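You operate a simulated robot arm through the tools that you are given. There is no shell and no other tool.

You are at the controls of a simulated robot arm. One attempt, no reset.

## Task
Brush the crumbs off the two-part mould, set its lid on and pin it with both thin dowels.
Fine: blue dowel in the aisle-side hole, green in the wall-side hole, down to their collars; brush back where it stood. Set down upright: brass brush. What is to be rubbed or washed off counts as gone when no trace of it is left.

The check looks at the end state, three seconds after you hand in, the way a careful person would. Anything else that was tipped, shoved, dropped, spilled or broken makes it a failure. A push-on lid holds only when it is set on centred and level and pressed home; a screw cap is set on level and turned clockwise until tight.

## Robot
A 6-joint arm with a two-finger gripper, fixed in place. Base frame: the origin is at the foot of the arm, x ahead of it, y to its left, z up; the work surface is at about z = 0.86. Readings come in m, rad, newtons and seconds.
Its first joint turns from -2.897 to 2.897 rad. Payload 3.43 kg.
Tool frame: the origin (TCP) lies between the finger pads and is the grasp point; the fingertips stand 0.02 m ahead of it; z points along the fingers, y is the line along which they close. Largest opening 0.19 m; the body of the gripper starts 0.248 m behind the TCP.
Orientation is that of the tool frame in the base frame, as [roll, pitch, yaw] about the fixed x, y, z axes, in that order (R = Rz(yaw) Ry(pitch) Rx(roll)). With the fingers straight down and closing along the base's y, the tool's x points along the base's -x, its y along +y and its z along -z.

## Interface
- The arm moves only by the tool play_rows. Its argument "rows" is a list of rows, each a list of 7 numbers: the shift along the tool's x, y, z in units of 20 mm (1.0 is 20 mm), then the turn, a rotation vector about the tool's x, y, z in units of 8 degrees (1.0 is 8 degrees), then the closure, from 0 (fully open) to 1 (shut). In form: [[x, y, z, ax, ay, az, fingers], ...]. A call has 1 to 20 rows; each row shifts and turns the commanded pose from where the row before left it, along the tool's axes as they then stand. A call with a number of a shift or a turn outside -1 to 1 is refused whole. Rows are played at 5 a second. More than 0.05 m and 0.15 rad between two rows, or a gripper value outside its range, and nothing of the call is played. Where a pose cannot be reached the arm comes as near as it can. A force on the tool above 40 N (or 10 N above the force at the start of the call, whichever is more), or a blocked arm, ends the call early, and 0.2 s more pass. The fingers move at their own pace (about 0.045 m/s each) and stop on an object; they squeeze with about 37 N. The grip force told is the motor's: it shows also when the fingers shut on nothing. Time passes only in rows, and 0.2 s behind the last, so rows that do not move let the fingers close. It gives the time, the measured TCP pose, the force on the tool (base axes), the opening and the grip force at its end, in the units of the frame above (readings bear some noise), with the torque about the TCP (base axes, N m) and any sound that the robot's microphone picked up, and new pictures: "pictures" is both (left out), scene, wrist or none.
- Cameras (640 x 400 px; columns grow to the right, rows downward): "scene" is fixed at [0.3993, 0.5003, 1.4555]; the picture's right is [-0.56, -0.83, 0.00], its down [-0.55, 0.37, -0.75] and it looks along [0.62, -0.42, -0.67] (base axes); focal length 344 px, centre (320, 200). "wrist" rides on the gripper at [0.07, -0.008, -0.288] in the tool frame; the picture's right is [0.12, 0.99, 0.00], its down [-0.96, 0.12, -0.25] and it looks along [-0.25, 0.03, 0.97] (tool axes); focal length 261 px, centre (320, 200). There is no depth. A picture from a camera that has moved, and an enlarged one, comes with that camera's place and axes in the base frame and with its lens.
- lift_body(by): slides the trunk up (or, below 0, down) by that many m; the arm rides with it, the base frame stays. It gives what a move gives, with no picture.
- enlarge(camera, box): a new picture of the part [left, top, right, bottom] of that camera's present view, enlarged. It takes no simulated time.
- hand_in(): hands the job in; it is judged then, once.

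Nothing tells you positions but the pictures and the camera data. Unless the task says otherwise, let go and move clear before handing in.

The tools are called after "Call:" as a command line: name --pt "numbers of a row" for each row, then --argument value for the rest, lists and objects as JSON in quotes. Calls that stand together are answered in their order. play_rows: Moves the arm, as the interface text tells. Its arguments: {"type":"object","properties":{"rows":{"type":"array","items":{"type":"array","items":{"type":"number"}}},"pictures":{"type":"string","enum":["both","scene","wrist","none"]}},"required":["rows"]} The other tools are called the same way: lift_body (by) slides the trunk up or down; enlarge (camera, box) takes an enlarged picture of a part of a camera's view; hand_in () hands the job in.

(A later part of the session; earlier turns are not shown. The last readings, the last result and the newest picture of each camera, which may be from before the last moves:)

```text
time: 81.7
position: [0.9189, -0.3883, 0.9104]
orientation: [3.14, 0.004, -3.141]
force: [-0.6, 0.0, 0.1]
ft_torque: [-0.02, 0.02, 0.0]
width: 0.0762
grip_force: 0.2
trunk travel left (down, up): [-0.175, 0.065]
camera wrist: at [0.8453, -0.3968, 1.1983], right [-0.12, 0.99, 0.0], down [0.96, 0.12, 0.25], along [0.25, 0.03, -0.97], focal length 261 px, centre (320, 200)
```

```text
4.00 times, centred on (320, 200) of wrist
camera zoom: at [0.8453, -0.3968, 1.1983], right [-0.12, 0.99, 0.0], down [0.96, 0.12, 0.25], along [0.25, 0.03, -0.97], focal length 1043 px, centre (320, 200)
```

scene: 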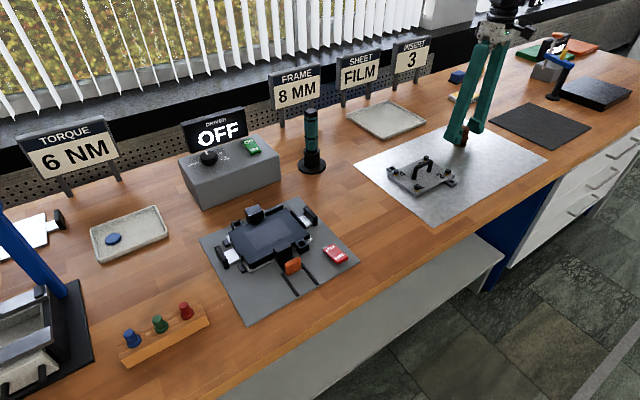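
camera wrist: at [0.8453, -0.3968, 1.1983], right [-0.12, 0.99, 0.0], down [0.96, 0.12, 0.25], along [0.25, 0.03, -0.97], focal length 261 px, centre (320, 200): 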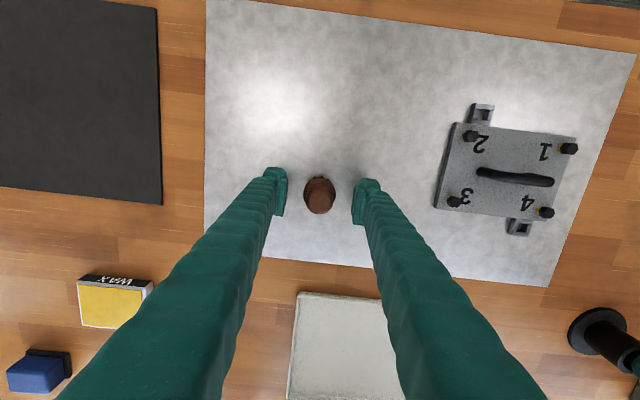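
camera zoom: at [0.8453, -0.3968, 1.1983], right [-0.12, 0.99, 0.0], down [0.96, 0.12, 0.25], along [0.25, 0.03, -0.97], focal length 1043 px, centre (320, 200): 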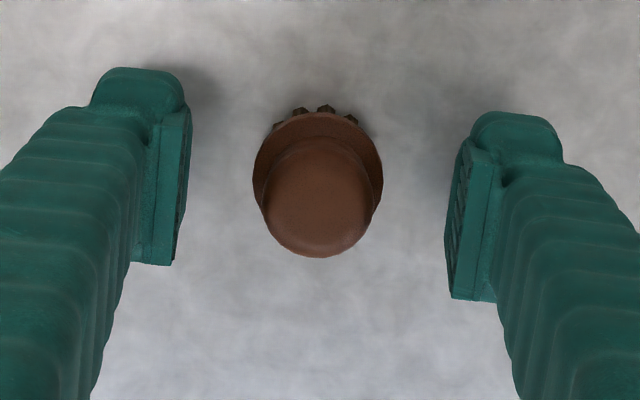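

The brush stands free and upright. I'll back up and verify.

Call:
play_rows --pt "0 0 -0.5 0 0 0 0.6" --pt "0 0 -1 0 0 0 0.6" --pt "0 0 -1 0 0 0 0.6" --pt "0 0 -1 0 0 0 0.6" --pt "0 0 -1 0 0 0 0.6" --pt "0 0 -1 0 0 0 0.6" --pt "0 0 -1 0 0 0 0.6" --pictures "scene"

Call:
enlarge --camera "scene" --box '[430, 110, 500, 160]'

```text
time: 83.3
position: [0.9176, -0.3874, 1.0407]
orientation: [3.14, 0.004, -3.141]
force: [-0.3, 0.4, 0.2]
ft_torque: [-0.01, 0.0, -0.04]
width: 0.076
grip_force: 0.0
trunk travel left (down, up): [-0.175, 0.065]
```

scene: 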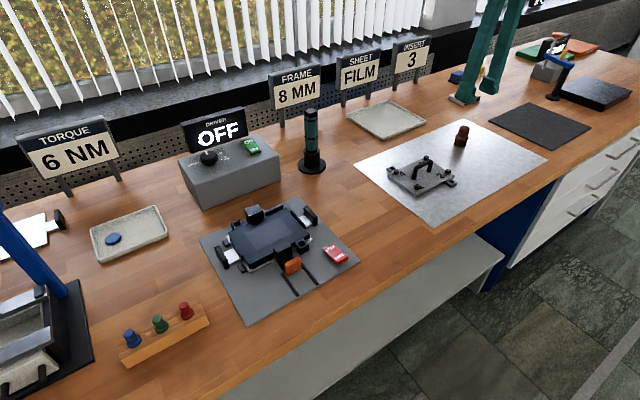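

```text
8.00 times, centred on (465, 135) of scene
camera zoom: at [0.3993, 0.5003, 1.4555], right [-0.56, -0.83, 0.0], down [-0.55, 0.37, -0.75], along [0.62, -0.42, -0.67], focal length 2748 px, centre (-840, 720)
```

zoom: 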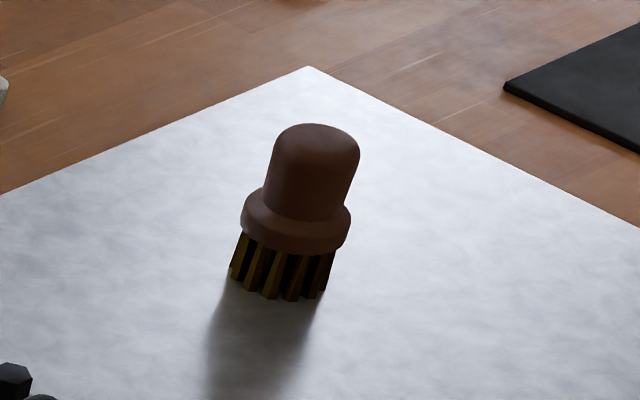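

The brush is back on its spot within about a millimetre, upright. Next is the lid: I'll move above its handle and turn the gripper 90° so the fingers close across the bar.

Call:
play_rows --pt "0.2 0.94 0 0 0.029 0 0.6" --pt "0.2 0.95 0 0 0 0 0.6" --pt "0.2 0.95 0 0 0 0 0.6" --pt "0.2 0.95 0 0 0 0 0.6" --pt "0.2 0.95 0 0 0 0 0.6" --pt "0.2 0.95 0 0 0 0 0.6" --pt "0.2 0.95 0 0 0 0 0.6" --pt "0.2 0.95 0 0 0 0 0.6" --pt "0.2 0.95 0 0 0 0 0.6" --pt "0.2 0.95 0 0 0 0 0.6" --pt "0.2 0.95 0 0 0 0 0.6" --pt "0.2 0.95 0 0 0 0 0.6" --pictures "none"

Call:
play_rows --pt "0 0 0 0 0 0.9375 0.6" --pt "0 0 0 0 0 0.9375 0.6" --pt "0 0 0 0 0 0.9375 0.6" --pt "0 0 0 0 0 0.9375 0.6" --pt "0 0 0 0 0 0.9375 0.6" --pt "0 0 0 0 0 0.9375 0.6" --pt "0 0 0 0 0 0.9375 0.6" --pt "0 0 0 0 0 0.9375 0.6" --pt "0 0 0 0 0 0.9375 0.6" --pt "0 0 0 0 0 0.9375 0.6" --pt "0 0 0 0 0 0.9375 0.6" --pt "0 0 0 0 0 0.9375 0.6" --pt "0 0 0 0 0 0 0.6"

Call:
enlarge --camera "wrist" --box '[200, 120, 440, 270]'

```text
time: 85.9
position: [0.8686, -0.1603, 1.0391]
orientation: [3.138, 0.001, -3.141]
force: [0.0, -0.4, -0.4]
ft_torque: [0.07, 0.0, 0.01]
width: 0.0758
grip_force: 0.1
trunk travel left (down, up): [-0.175, 0.065]
```

```text
time: 88.7
position: [0.8691, -0.1622, 1.0404]
orientation: [-3.14, 0.0, 1.569]
force: [-0.6, 0.2, 0.2]
ft_torque: [-0.03, 0.03, 0.02]
width: 0.076
grip_force: 0.0
trunk travel left (down, up): [-0.175, 0.065]
camera wrist: at [0.8601, -0.09, 1.3287], right [0.99, 0.12, 0.0], down [0.11, -0.96, 0.25], along [0.03, -0.24, -0.97], focal length 261 px, centre (320, 200)
```

scene: 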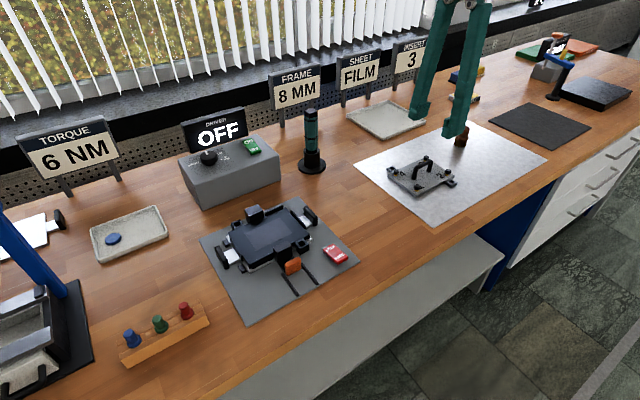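
wrist: 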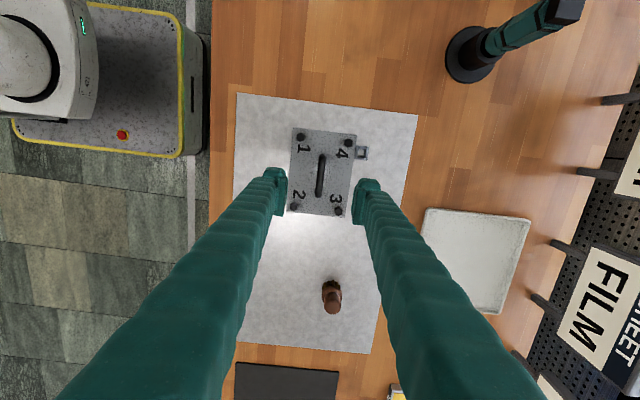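

```text
2.67 times, centred on (320, 195) of wrist
camera zoom: at [0.8601, -0.09, 1.3287], right [0.99, 0.12, 0.0], down [0.11, -0.96, 0.25], along [0.03, -0.24, -0.97], focal length 695 px, centre (320, 213)
```

zoom: 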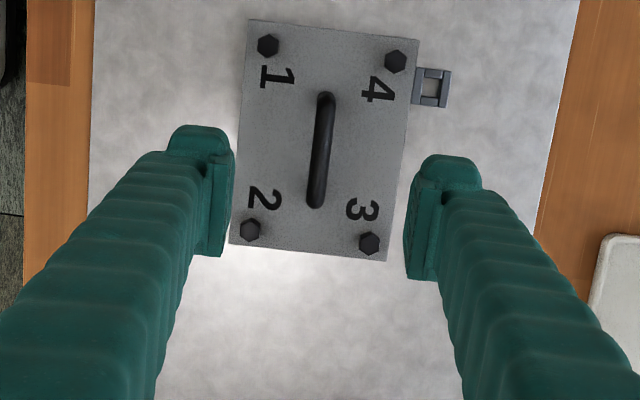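

The bar's centre is near (0.869, -0.160), running along y. I'll correct 2 mm and descend toward the handle.

Call:
play_rows --pt "0.12 0 0.6 0 0 0 0.6" --pt "0 0 1 0 0 0 0.6" --pt "0 0 1 0 0 0 0.6" --pt "0 0 1 0 0 0 0.6" --pt "0 0 1 0 0 0 0.6" --pt "0 0 0.6 0 0 0 0.6" --pt "0 0 0 0 0 0 0.6"

Call:
enlarge --camera "wrist" --box '[230, 130, 410, 250]'

Call:
enlarge --camera "scene" --box '[360, 130, 488, 210]'

```text
time: 90.3
position: [0.8682, -0.1595, 0.9346]
orientation: [3.141, 0.0, 1.57]
force: [0.2, 0.6, -0.2]
ft_torque: [0.01, 0.0, -0.03]
width: 0.0759
grip_force: 0.1
trunk travel left (down, up): [-0.175, 0.065]
camera wrist: at [0.8585, -0.088, 1.2234], right [0.99, 0.12, 0.0], down [0.12, -0.96, 0.25], along [0.03, -0.24, -0.97], focal length 261 px, centre (320, 200)
```

scene: 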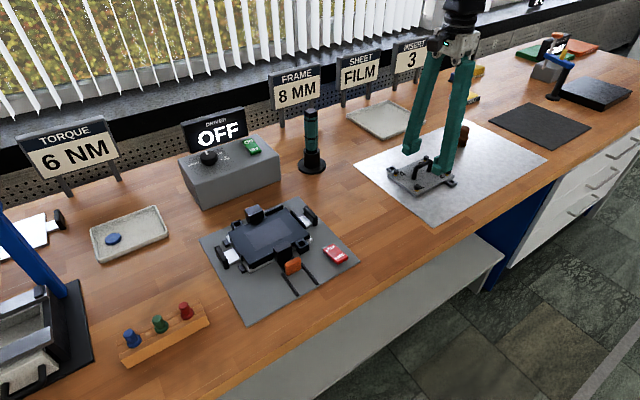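
wrist: 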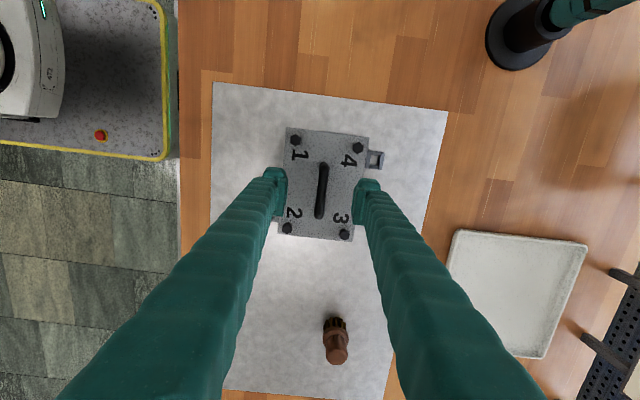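

```text
3.33 times, centred on (320, 190) of wrist
camera zoom: at [0.8585, -0.088, 1.2234], right [0.99, 0.12, 0.0], down [0.12, -0.96, 0.25], along [0.03, -0.24, -0.97], focal length 869 px, centre (320, 233)
```

zoom: 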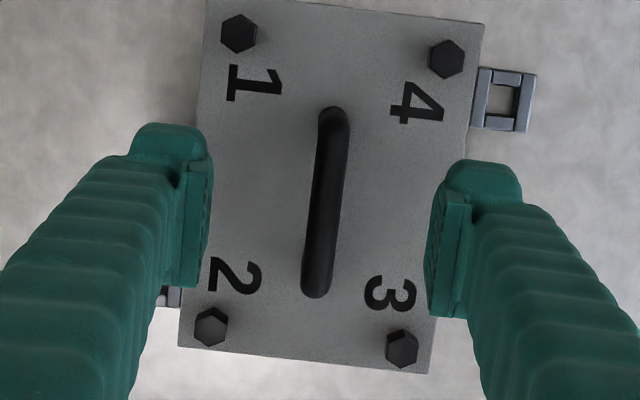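

```text
5.00 times, centred on (424, 170) of scene
camera zoom: at [0.3993, 0.5003, 1.4555], right [-0.56, -0.83, 0.0], down [-0.55, 0.37, -0.75], along [0.62, -0.42, -0.67], focal length 1718 px, centre (-200, 350)
```

zoom: 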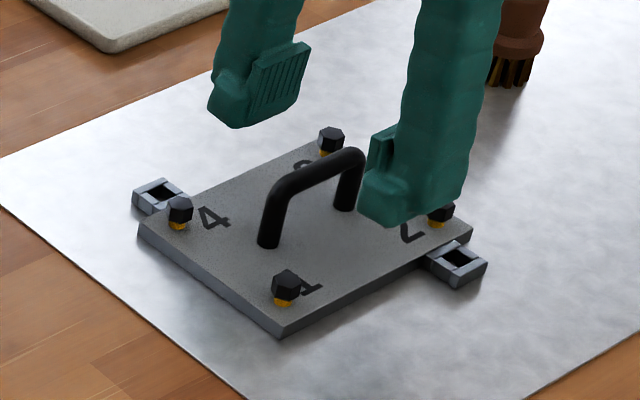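

It's aligned with the bar. Descending 30 mm and closing.

Call:
play_rows --pt "0 0 0.5 0 0 0 0.6" --pt "0 0 0.5 0 0 0 0.6" --pt "0 0 0.5 0 0 0 0.6" --pt "0 0 0 0 0 0 0.6" --pt "0 0 0 0 0 0 0.8" --pt "0 0 0 0 0 0 1" --pt "0 0 0 0 0 0 1" --pt "0 0 0 0 0 0 1" --pt "0 0 0 0 0 0 1" --pt "0 0 0 0 0 0 1"

Call:
enlarge --camera "wrist" --box '[230, 130, 410, 250]'

Call:
enlarge --camera "scene" --box '[360, 130, 488, 210]'

```text
time: 92.5
position: [0.8702, -0.1581, 0.907]
orientation: [-3.141, -0.001, 1.57]
force: [1.5, -0.9, 0.6]
ft_torque: [0.06, -0.01, -0.06]
width: 0.0078
grip_force: 37.1
trunk travel left (down, up): [-0.175, 0.065]
camera wrist: at [0.8602, -0.0875, 1.195], right [0.99, 0.12, 0.0], down [0.12, -0.96, 0.25], along [0.03, -0.24, -0.97], focal length 261 px, centre (320, 200)
```

scene: 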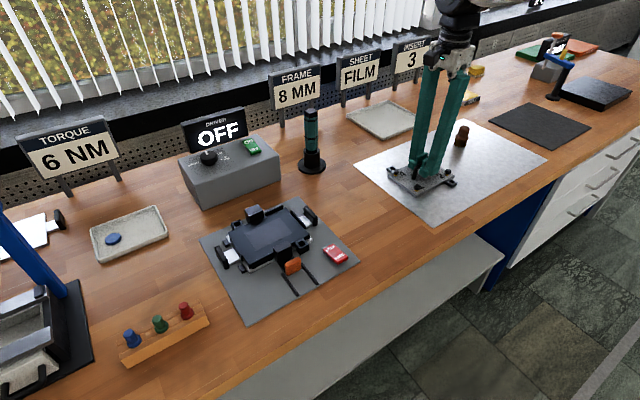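
wrist: 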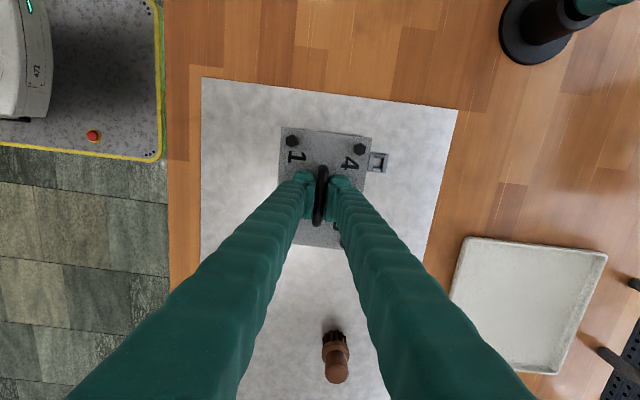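

```text
3.33 times, centred on (320, 190) of wrist
camera zoom: at [0.8602, -0.0875, 1.195], right [0.99, 0.12, 0.0], down [0.12, -0.96, 0.25], along [0.03, -0.24, -0.97], focal length 869 px, centre (320, 233)
```

zoom: 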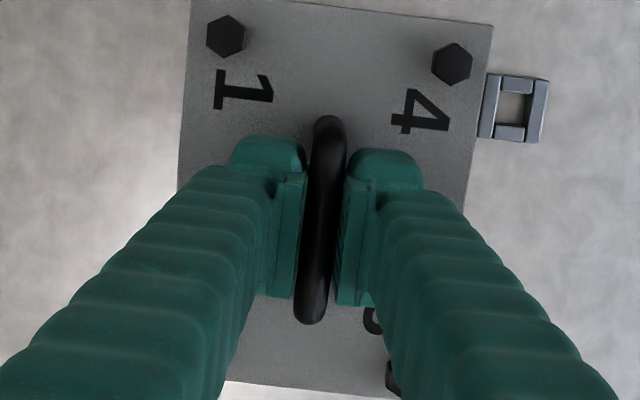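

```text
5.00 times, centred on (424, 170) of scene
camera zoom: at [0.3993, 0.5003, 1.4555], right [-0.56, -0.83, 0.0], down [-0.55, 0.37, -0.75], along [0.62, -0.42, -0.67], focal length 1718 px, centre (-200, 350)
```

zoom: 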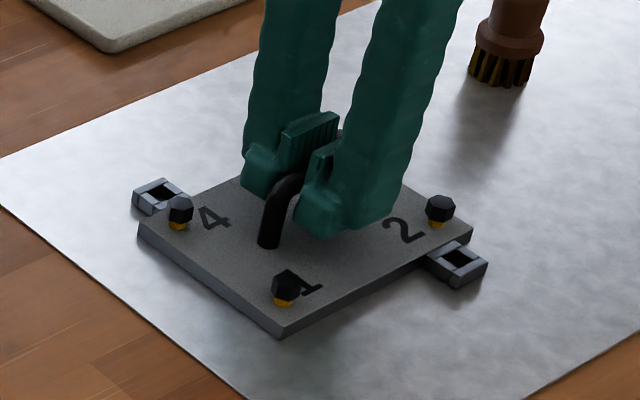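

The bar is gripped at about 8 mm. Lifting slowly and checking that the lid follows level.

Call:
play_rows --pt "0 0 -0.1 0 0 0 1" --pt "0 0 -0.1 0 0 0 1" --pt "0 0 -0.15 0 0 0 1" --pt "0 0 -0.2 0 0 0 1" --pt "0 0 -0.25 0 0 0 1" --pt "0 0 -0.3 0 0 0 1" --pt "0 0 -0.3 0 0 0 1" --pt "0 0 -0.2 0 0 0 1" --pt "0 0 0 0 0 0 1"

Call:
enlarge --camera "wrist" --box '[230, 130, 410, 250]'

Call:
enlarge --camera "scene" --box '[360, 130, 488, 210]'

```text
time: 94.5
position: [0.87, -0.1591, 0.9375]
orientation: [-3.141, 0.001, 1.571]
force: [-0.7, 0.1, -4.5]
ft_torque: [0.02, 0.0, -0.01]
width: 0.0074
grip_force: 36.8
trunk travel left (down, up): [-0.175, 0.065]
camera wrist: at [0.8603, -0.0877, 1.2258], right [0.99, 0.12, 0.0], down [0.12, -0.96, 0.25], along [0.03, -0.24, -0.97], focal length 261 px, centre (320, 200)
```

scene: 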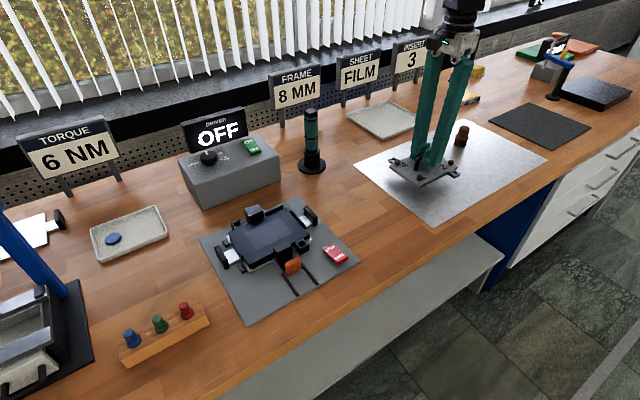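
wrist: 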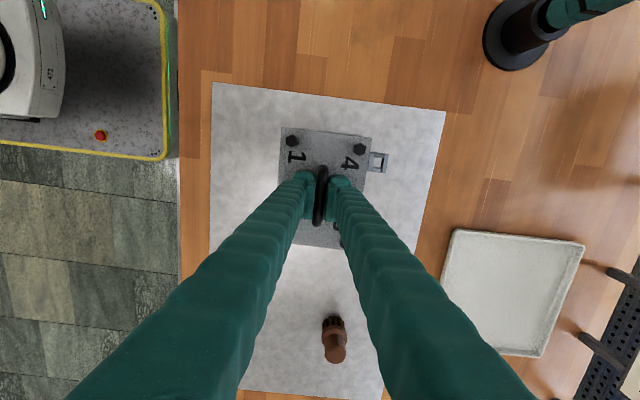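

```text
3.33 times, centred on (320, 190) of wrist
camera zoom: at [0.8603, -0.0877, 1.2258], right [0.99, 0.12, 0.0], down [0.12, -0.96, 0.25], along [0.03, -0.24, -0.97], focal length 869 px, centre (320, 233)
```

zoom: 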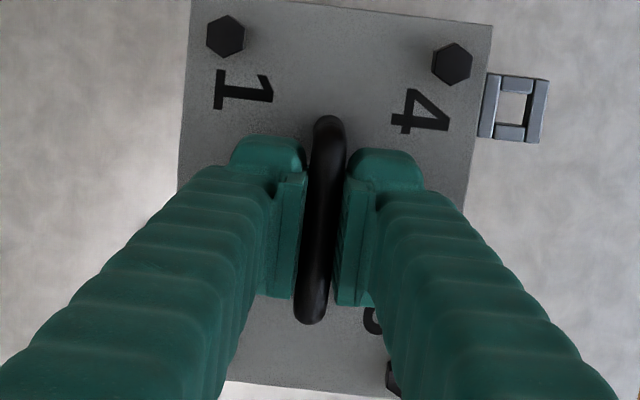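

```text
5.00 times, centred on (424, 170) of scene
camera zoom: at [0.3993, 0.5003, 1.4555], right [-0.56, -0.83, 0.0], down [-0.55, 0.37, -0.75], along [0.62, -0.42, -0.67], focal length 1718 px, centre (-200, 350)
```

zoom: 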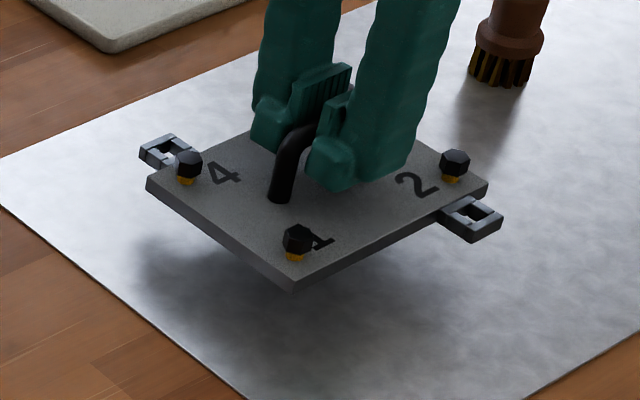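

The lid is held rigidly and level, its centre about 1 mm from the TCP. I'll carry it up and over toward the mould at a safe height.

Call:
play_rows --pt "0 0 -0.3 0 0 0 1" --pt "0 0 -0.4 0 0 0 1" --pt "0.1 0 -0.5 0 0 0 1" --pt "0.2 0 -0.6 0 0 0 1" --pt "0.4 0 -0.6 0 0 0 1" --pt "0.6 0 -0.6 0 0 0 1" --pt "0.8 0.1 -0.6 0 0 0 1" --pt "0.9 0.1 -0.5 0 0 0 1" --pt "0.9 0.1 -0.3 0 0 0 1" --pt "0.9 0.1 -0.2 0 0 0 1" --pt "0.9 0.1 0 0 0 0 1" --pt "0.9 0.1 0 0 0 0 1" --pt "0.9 0.1 0 0 0 0 1" --pt "0.9 0.1 0 0 0 0 1" --pt "0.9 0.1 0 0 0 0 1" --pt "0.9 0.1 0 0 0 0 1" --pt "0.9 0.1 0 0 0 0 1" --pt "0.9 0.1 0 0 0 0 1" --pt "0.9 0.1 0 0 0 0 1" --pt "0.9 0.1 0 0 0 0 1" --pictures "none"

Call:
play_rows --pt "0.8 0.05 0 0 0 0 1" --pt "0.9 0.025 0 0 0 0 1" --pt "0.9 0 0 0 0 0 1" --pt "0.9 0 0 0 0 0 1" --pt "0.9 0 0 0 0 0 1" --pt "0.9 0 0 0 0 0 1" --pt "0.9 0 0 0 0 0 1" --pt "0.9 0 0 0 0 0 1" --pt "0.9 0 0 0 0 0 1" --pt "0.6 0 0 0 0 0 1" --pt "0.4 0 0 0 0 0 1" --pt "0.2 0 0 0 0 0 1" --pt "0 0 0 0 0 0 1"

Call:
enlarge --camera "wrist" --box '[230, 130, 410, 250]'

Call:
enlarge --camera "scene" --box '[190, 150, 350, 270]'

```text
time: 98.7
position: [0.8988, 0.1159, 1.0309]
orientation: [3.14, -0.001, 1.572]
force: [-1.3, -1.2, -4.0]
ft_torque: [0.09, -0.03, -0.01]
width: 0.0076
grip_force: 37.2
trunk travel left (down, up): [-0.175, 0.065]
```

```text
time: 101.5
position: [0.8998, 0.3005, 1.0317]
orientation: [3.141, -0.002, 1.572]
force: [0.2, -0.2, -4.1]
ft_torque: [0.01, 0.02, 0.0]
width: 0.0077
grip_force: 37.0
trunk travel left (down, up): [-0.175, 0.065]
camera wrist: at [0.8896, 0.3717, 1.3192], right [0.99, 0.12, 0.0], down [0.12, -0.96, 0.25], along [0.03, -0.25, -0.97], focal length 261 px, centre (320, 200)
```

scene: 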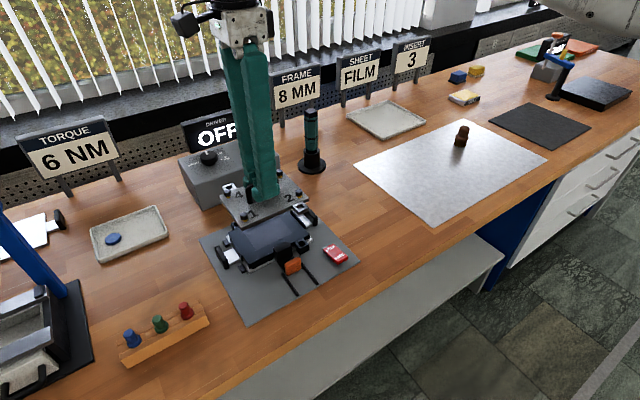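
wrist: 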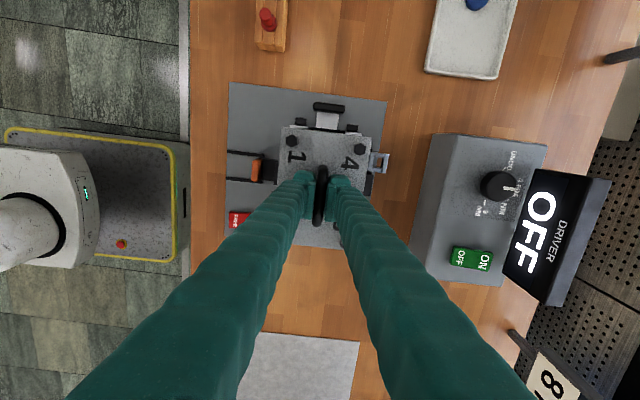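

```text
3.33 times, centred on (320, 190) of wrist
camera zoom: at [0.8896, 0.3717, 1.3192], right [0.99, 0.12, 0.0], down [0.12, -0.96, 0.25], along [0.03, -0.25, -0.97], focal length 869 px, centre (320, 233)
```

zoom: 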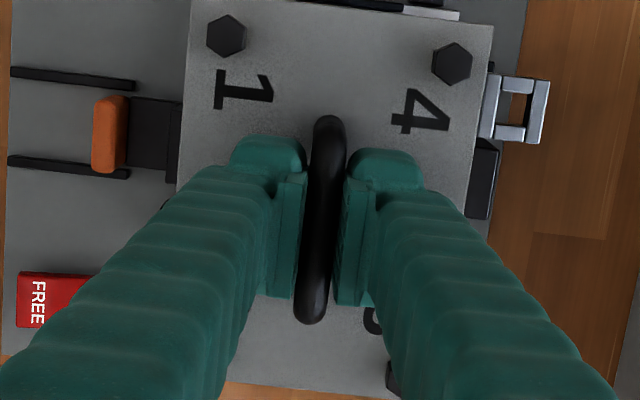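

```text
3.33 times, centred on (270, 210) of scene
camera zoom: at [0.3993, 0.5003, 1.4555], right [-0.56, -0.83, 0.0], down [-0.55, 0.37, -0.75], along [0.62, -0.42, -0.67], focal length 1145 px, centre (487, 167)
```

zoom: 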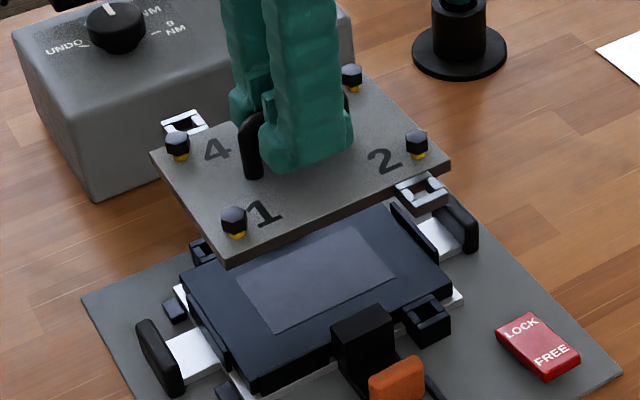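

The lid is above the mould. I'll lower it to about 15 mm above the fences and check alignment from both cameras.

Call:
play_rows --pt "0 0 0.4 0 0 0 1" --pt "0 0 0.6 0 0 0 1" --pt "0 0 0.7 0 0 0 1" --pt "0 0 0.7 0 0 0 1" --pt "0 0 0.6 0 0 0 1" --pt "0 0 0.4 0 0 0 1" --pt "0 0 0.18 0 0 0 1" --pt "0 0 0 0 0 0 1"

Call:
enlarge --camera "wrist" --box '[340, 130, 420, 190]'

Call:
enlarge --camera "wrist" --box '[250, 100, 410, 200]'

Call:
enlarge --camera "scene" --box '[200, 180, 328, 260]'

```text
time: 103.3
position: [0.9, 0.303, 0.9593]
orientation: [-3.141, 0.0, 1.57]
force: [0.4, 0.8, -4.7]
ft_torque: [0.03, -0.02, 0.0]
width: 0.0074
grip_force: 37.0
trunk travel left (down, up): [-0.175, 0.065]
camera wrist: at [0.89, 0.3732, 1.2466], right [0.99, 0.12, 0.0], down [0.12, -0.96, 0.25], along [0.03, -0.25, -0.97], focal length 261 px, centre (320, 200)
```

scene: 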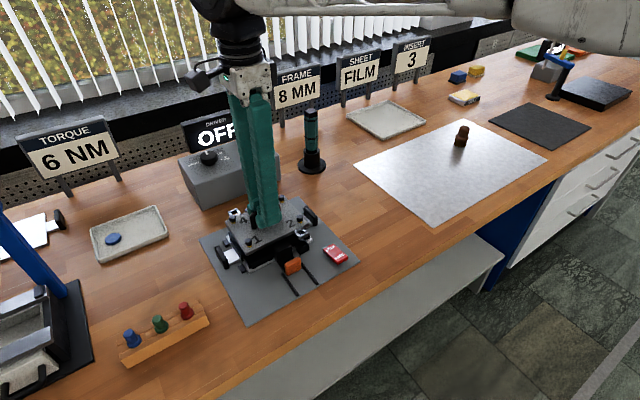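
wrist: 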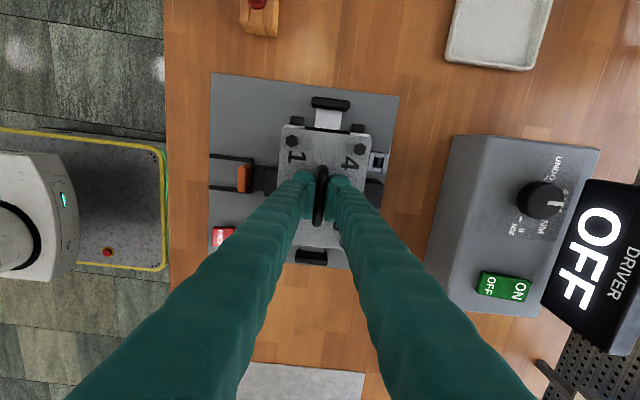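

```text
6.67 times, centred on (380, 160) of wrist
camera zoom: at [0.89, 0.3732, 1.2466], right [0.99, 0.12, 0.0], down [0.12, -0.96, 0.25], along [0.03, -0.25, -0.97], focal length 1738 px, centre (-80, 467)
```

zoom: 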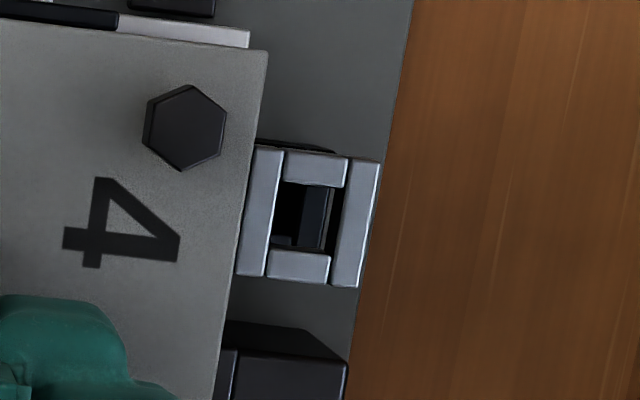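

```text
4.00 times, centred on (330, 150) of wrist
camera zoom: at [0.89, 0.3732, 1.2466], right [0.99, 0.12, 0.0], down [0.12, -0.96, 0.25], along [0.03, -0.25, -0.97], focal length 1043 px, centre (280, 400)
```

zoom: 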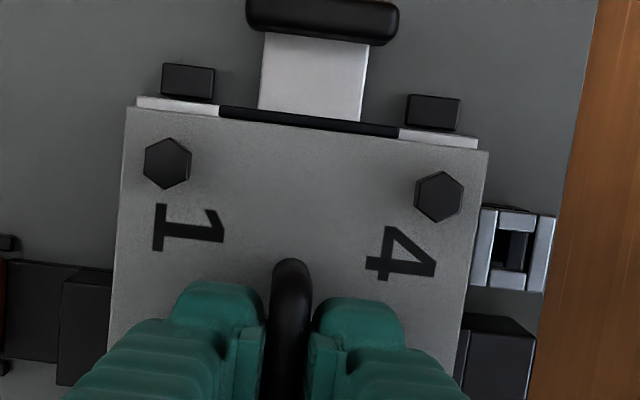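

```text
5.00 times, centred on (264, 220) of scene
camera zoom: at [0.3993, 0.5003, 1.4555], right [-0.56, -0.83, 0.0], down [-0.55, 0.37, -0.75], along [0.62, -0.42, -0.67], focal length 1718 px, centre (600, 100)
```

zoom: 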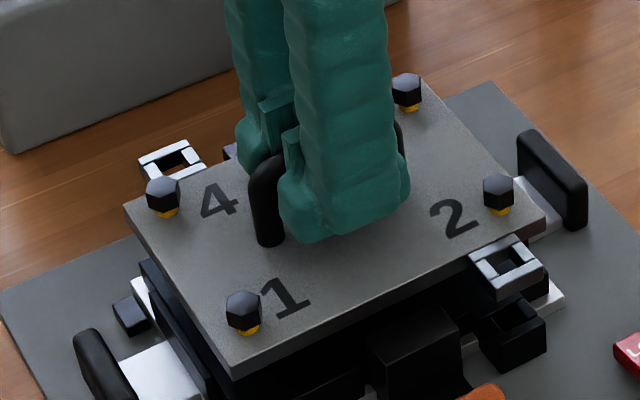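

Alignment looks within a millimetre or so. I'll zoom in on the aisle ear from the scene camera to refine it.

Call:
enlarge --camera "scene" --box '[285, 220, 317, 256]'

Call:
enlarge --camera "scene" --box '[220, 195, 268, 225]'

Call:
enlarge --camera "scene" --box '[218, 225, 282, 265]'

Call:
enlarge --camera "wrist" --box '[270, 110, 366, 170]'

```text
11.11 times, centred on (301, 238) of scene
camera zoom: at [0.3993, 0.5003, 1.4555], right [-0.56, -0.83, 0.0], down [-0.55, 0.37, -0.75], along [0.62, -0.42, -0.67], focal length 3817 px, centre (531, -222)
```

zoom: 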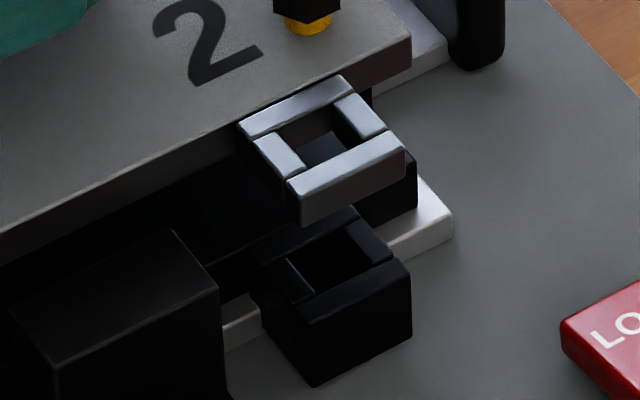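

```text
13.33 times, centred on (244, 210) of scene
camera zoom: at [0.3993, 0.5003, 1.4555], right [-0.56, -0.83, 0.0], down [-0.55, 0.37, -0.75], along [0.62, -0.42, -0.67], focal length 4581 px, centre (1333, 67)
```

zoom: 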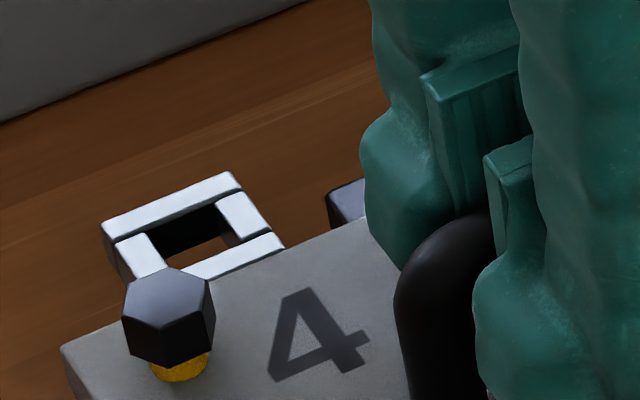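

```text
10.00 times, centred on (250, 245) of scene
camera zoom: at [0.3993, 0.5003, 1.4555], right [-0.56, -0.83, 0.0], down [-0.55, 0.37, -0.75], along [0.62, -0.42, -0.67], focal length 3436 px, centre (1020, -250)
```

zoom: 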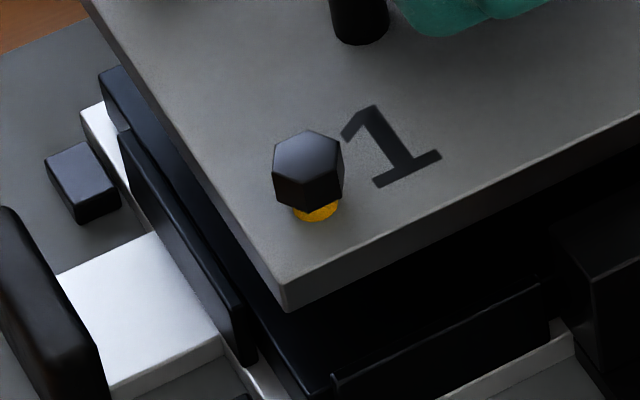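

```text
6.67 times, centred on (318, 140) of wrist
camera zoom: at [0.89, 0.3732, 1.2466], right [0.99, 0.12, 0.0], down [0.12, -0.96, 0.25], along [0.03, -0.25, -0.97], focal length 1738 px, centre (333, 600)
```

zoom: 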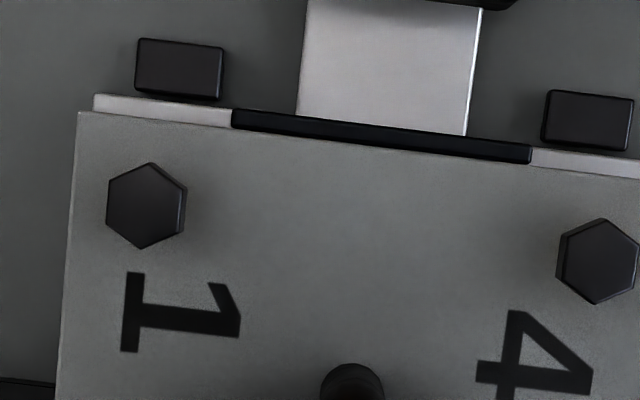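

Both views put the lid within about a millimetre of centre. I'll lower it in small steps, watching the force for an early catch on the fences.

Call:
play_rows --pt "0 0 0.2 0 0 0 1" --pt "0 0 0.2 0 0 0 1" --pt "0 0 0.2 0 0 0 1" --pt "0 0 0.1 0 0 0 1" --pt "0 0 0 0 0 0 1" --pictures "none"

Call:
enlarge --camera "scene" --box '[285, 220, 317, 256]'

Call:
enlarge --camera "scene" --box '[210, 185, 338, 265]'

Call:
enlarge --camera "wrist" --box '[340, 130, 420, 190]'

```text
time: 104.5
position: [0.899, 0.3021, 0.9454]
orientation: [3.141, 0.001, 1.571]
force: [3.6, -0.9, -2.8]
ft_torque: [0.01, -0.06, -0.02]
width: 0.0077
grip_force: 37.0
trunk travel left (down, up): [-0.175, 0.065]
```

```text
11.11 times, centred on (301, 238) of scene
camera zoom: at [0.3993, 0.5003, 1.4555], right [-0.56, -0.83, 0.0], down [-0.55, 0.37, -0.75], along [0.62, -0.42, -0.67], focal length 3817 px, centre (531, -222)
```

zoom: 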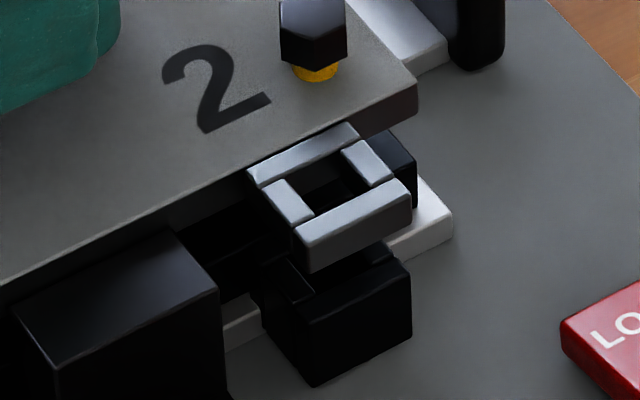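

```text
5.00 times, centred on (274, 225) of scene
camera zoom: at [0.3993, 0.5003, 1.4555], right [-0.56, -0.83, 0.0], down [-0.55, 0.37, -0.75], along [0.62, -0.42, -0.67], focal length 1718 px, centre (550, 75)
```

zoom: 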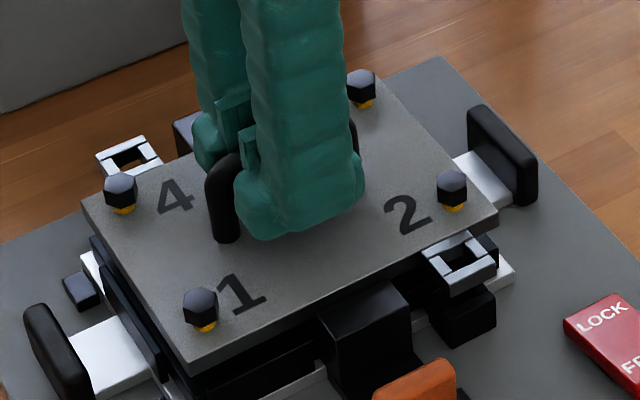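

```text
6.67 times, centred on (380, 160) of wrist
camera zoom: at [0.8893, 0.3724, 1.2334], right [0.99, 0.12, 0.0], down [0.12, -0.96, 0.25], along [0.03, -0.25, -0.97], focal length 1738 px, centre (-80, 467)
```

zoom: 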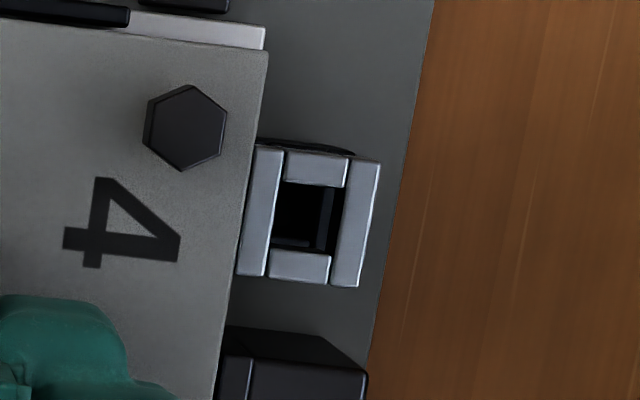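

There's a slight +x push from the aisle jaw, so the lid is about a millimetre too far toward the aisle. I'll lift 3 mm, shift +1.3 mm in x and lower again.

Call:
play_rows --pt "0 0 -0.15 0 0 0 1" --pt "0 0.065 0 0 0 0 1" --pt "0 0 0.1 0 0 0 1" --pt "0 0 0.1 0 0 0 1" --pt "0 0 0.05 0 0 0 1" --pt "0 0 0 0 0 0 1" --pictures "none"

```text
time: 105.9
position: [0.9, 0.3004, 0.9445]
orientation: [3.141, 0.001, 1.571]
force: [0.7, 0.3, -4.8]
ft_torque: [0.0, 0.0, 0.04]
width: 0.0075
grip_force: 36.7
trunk travel left (down, up): [-0.175, 0.065]
```

It's clear now. Continuing down.

Call:
play_rows --pt "0 0 0.1 0 0 0 1" --pt "0 0 0.1 0 0 0 1" --pt "0 0 0 0 0 0 1" --pictures "none"

```text
time: 106.7
position: [0.9018, 0.3029, 0.9404]
orientation: [-3.14, -0.001, 1.572]
force: [-1.1, -0.6, -5.0]
ft_torque: [-0.03, 0.03, 0.0]
width: 0.0076
grip_force: 37.1
trunk travel left (down, up): [-0.175, 0.065]
```

Call:
play_rows --pt "0 0 0.1 0 0 0 1" --pt "0 0 0.08 0 0 0 1" --pt "0 0 0 0 0 0 1" --pictures "none"

Call:
enlarge --camera "scene" --box '[210, 185, 338, 265]'

Call:
enlarge --camera "wrist" --box '[250, 100, 410, 200]'

```text
time: 107.5
position: [0.8996, 0.302, 0.9367]
orientation: [-3.141, 0.0, 1.57]
force: [-7.1, -1.3, -2.4]
ft_torque: [-0.05, 0.1, -0.08]
width: 0.0076
grip_force: 36.9
trunk travel left (down, up): [-0.175, 0.065]
```

```text
5.00 times, centred on (274, 225) of scene
camera zoom: at [0.3993, 0.5003, 1.4555], right [-0.56, -0.83, 0.0], down [-0.55, 0.37, -0.75], along [0.62, -0.42, -0.67], focal length 1718 px, centre (550, 75)
```

zoom: 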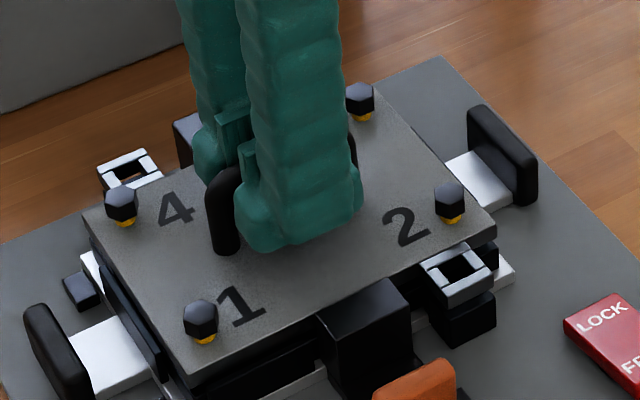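

```text
4.00 times, centred on (330, 150) of wrist
camera zoom: at [0.8912, 0.3728, 1.2242], right [0.99, 0.12, 0.0], down [0.12, -0.96, 0.25], along [0.03, -0.25, -0.97], focal length 1043 px, centre (280, 400)
```

zoom: 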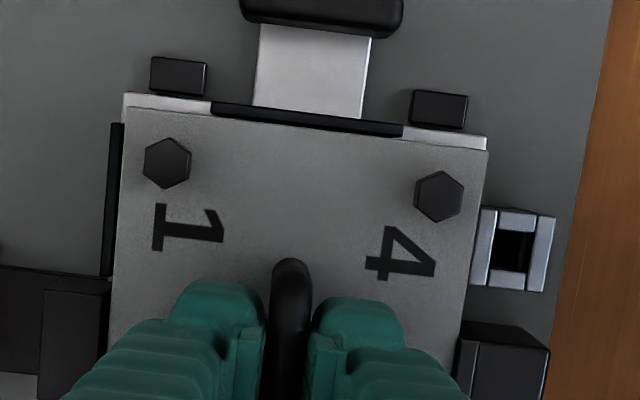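

Now the wall-side fence pushes back (-7 N in x), so the right spot lies between the two. I'll shift back 0.7 mm.

Call:
play_rows --pt "0 -0.035 0 0 0 0 1" --pt "0 0 0 0 0 0 1" --pt "0 0 0 0 0 0 1" --pictures "none"

```text
time: 108.3
position: [0.9006, 0.3014, 0.9362]
orientation: [3.141, 0.0, 1.57]
force: [-4.5, 1.5, -4.5]
ft_torque: [0.06, 0.08, -0.02]
width: 0.0075
grip_force: 37.6
trunk travel left (down, up): [-0.175, 0.065]
```

Call:
play_rows --pt "0 -0.025 0 0 0 0 1" --pt "0 0 0.05 0 0 0 1" --pt "0 0 0.05 0 0 0 1" --pt "0 0 0 0 0 0 1" --pictures "none"

```text
time: 109.3
position: [0.9001, 0.3018, 0.9349]
orientation: [-3.141, 0.0, 1.57]
force: [0.6, 0.1, -4.5]
ft_torque: [-0.03, 0.02, -0.01]
width: 0.0077
grip_force: 37.1
trunk travel left (down, up): [-0.175, 0.065]
```

All side forces are gone. Continuing down until it seats.

Call:
play_rows --pt "0 0 0.06 0 0 0 1" --pt "0 0 0.06 0 0 0 1" --pt "0 0 0.06 0 0 0 1" --pt "0 0 0 0 0 0 1" --pictures "none"

```text
time: 110.3
position: [0.8984, 0.3014, 0.9314]
orientation: [3.14, -0.002, 1.569]
force: [11.8, 1.4, 10.9]
ft_torque: [0.96, -0.05, -0.2]
width: 0.0078
grip_force: 37.0
trunk travel left (down, up): [-0.175, 0.065]
```

There's contact at the +y side and a push in x. I'll look before pressing further.

Call:
enlarge --camera "scene" --box '[210, 185, 338, 265]'

Call:
enlarge --camera "wrist" --box '[260, 110, 400, 190]'

Call:
enlarge --camera "scene" --box '[222, 225, 286, 265]'

Call:
enlarge --camera "scene" --box '[270, 220, 318, 256]'

```text
5.00 times, centred on (274, 225) of scene
camera zoom: at [0.3993, 0.5003, 1.4555], right [-0.56, -0.83, 0.0], down [-0.55, 0.37, -0.75], along [0.62, -0.42, -0.67], focal length 1718 px, centre (550, 75)
```

zoom: 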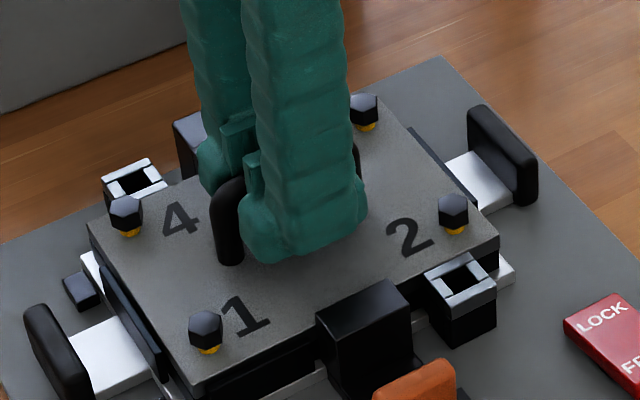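

```text
4.57 times, centred on (330, 150) of wrist
camera zoom: at [0.8888, 0.372, 1.2189], right [0.99, 0.12, 0.0], down [0.11, -0.96, 0.25], along [0.03, -0.24, -0.97], focal length 1192 px, centre (274, 429)
```

zoom: 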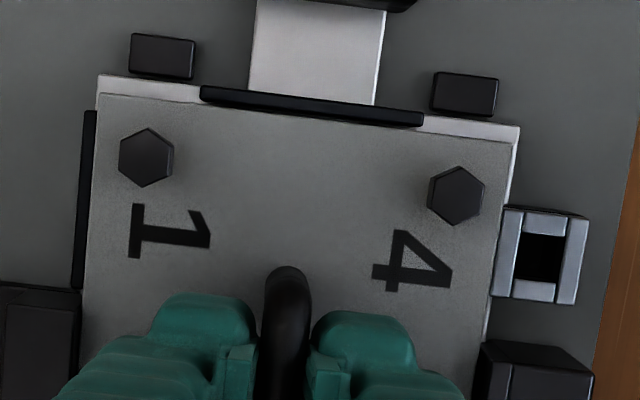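

```text
10.00 times, centred on (254, 245) of scene
camera zoom: at [0.3993, 0.5003, 1.4555], right [-0.56, -0.83, 0.0], down [-0.55, 0.37, -0.75], along [0.62, -0.42, -0.67], focal length 3436 px, centre (980, -250)
```

zoom: 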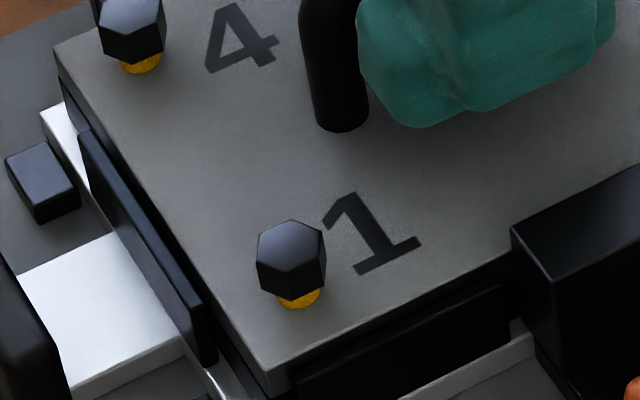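

```text
11.11 times, centred on (294, 238) of scene
camera zoom: at [0.3993, 0.5003, 1.4555], right [-0.56, -0.83, 0.0], down [-0.55, 0.37, -0.75], along [0.62, -0.42, -0.67], focal length 3817 px, centre (609, -222)
```

zoom: 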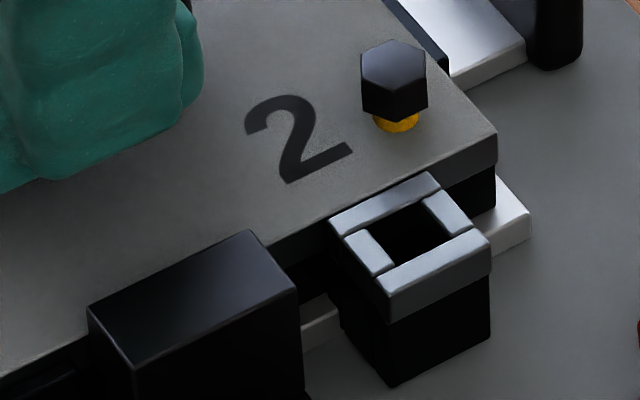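

The lid appears to have landed, +y side first, and the ears line up. I'll relieve the x push slightly and press a little further.

Call:
play_rows --pt "0 0.025 0 0 0 0 1" --pt "0 0 0 0 0 0 1" --pt "0 0 0 0 0 0 1" --pictures "none"

```text
time: 111.1
position: [0.8989, 0.3012, 0.9303]
orientation: [3.139, -0.002, 1.569]
force: [17.4, 5.8, 18.2]
ft_torque: [0.27, 0.01, -0.22]
width: 0.0074
grip_force: 37.3
trunk travel left (down, up): [-0.175, 0.065]
```

It's loaded but level in height. I'll release the handle gently so the lid can settle by itself.

Call:
play_rows --pt "0 -0.015 -0.03 0 0 0 1" --pt "0 0 0 0 0 0 1" --pt "0 0 0 0 0 0 0.93" --pt "0 0 0 0 0 0 0.88" --pt "0 0 0 0 0 0 0.84" --pt "0 0 0 0 0 0 0.8" --pt "0 0 0 0 0 0 0.8"

Call:
enlarge --camera "scene" --box '[210, 185, 338, 265]'

Call:
enlarge --camera "wrist" --box '[250, 110, 410, 210]'

Call:
enlarge --camera "scene" --box '[270, 220, 318, 256]'

```text
time: 112.7
position: [0.8988, 0.3019, 0.9315]
orientation: [3.142, 0.001, 1.571]
force: [0.8, 0.0, -0.2]
ft_torque: [-0.01, 0.03, 0.02]
width: 0.0378
grip_force: 0.0
trunk travel left (down, up): [-0.175, 0.065]
camera wrist: at [0.8892, 0.372, 1.2182], right [0.99, 0.12, 0.0], down [0.12, -0.96, 0.25], along [0.03, -0.25, -0.97], focal length 261 px, centre (320, 200)
```

scene: 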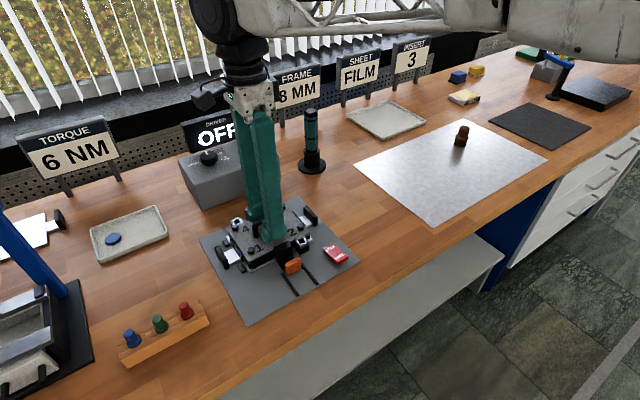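
wrist: 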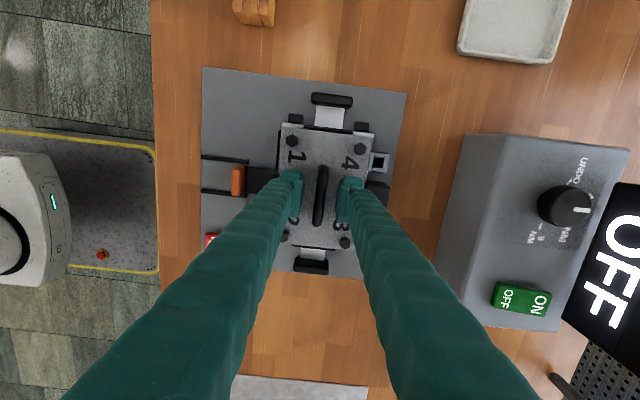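

```text
5.00 times, centred on (274, 225) of scene
camera zoom: at [0.3993, 0.5003, 1.4555], right [-0.56, -0.83, 0.0], down [-0.55, 0.37, -0.75], along [0.62, -0.42, -0.67], focal length 1718 px, centre (550, 75)
```

zoom: 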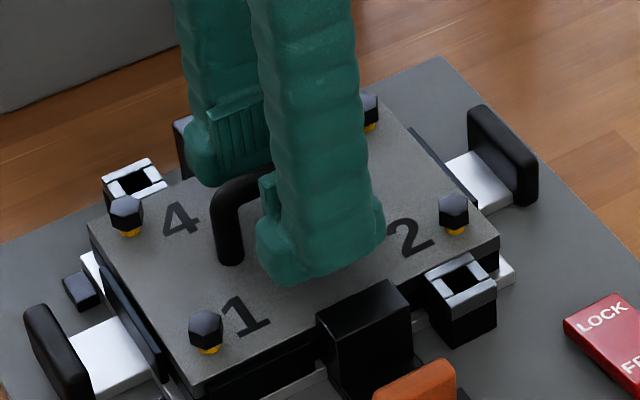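

```text
4.00 times, centred on (330, 160) of wrist
camera zoom: at [0.8892, 0.372, 1.2182], right [0.99, 0.12, 0.0], down [0.12, -0.96, 0.25], along [0.03, -0.25, -0.97], focal length 1043 px, centre (280, 360)
```

zoom: 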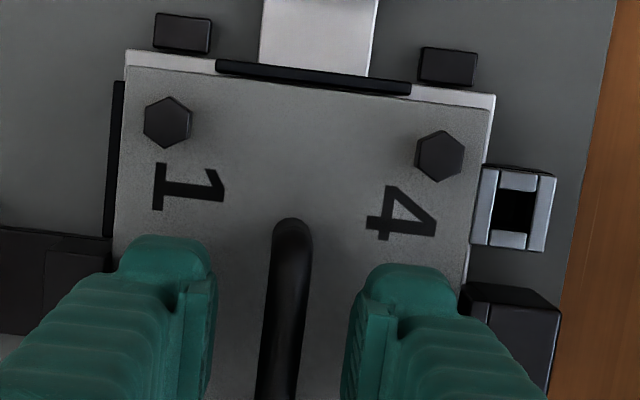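

```text
11.11 times, centred on (294, 238) of scene
camera zoom: at [0.3993, 0.5003, 1.4555], right [-0.56, -0.83, 0.0], down [-0.55, 0.37, -0.75], along [0.62, -0.42, -0.67], focal length 3817 px, centre (609, -222)
```

zoom: 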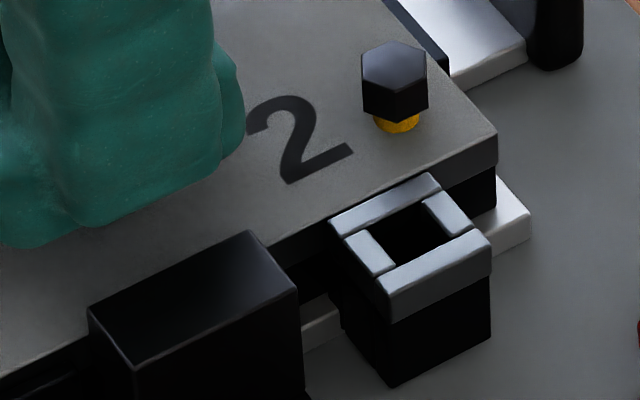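

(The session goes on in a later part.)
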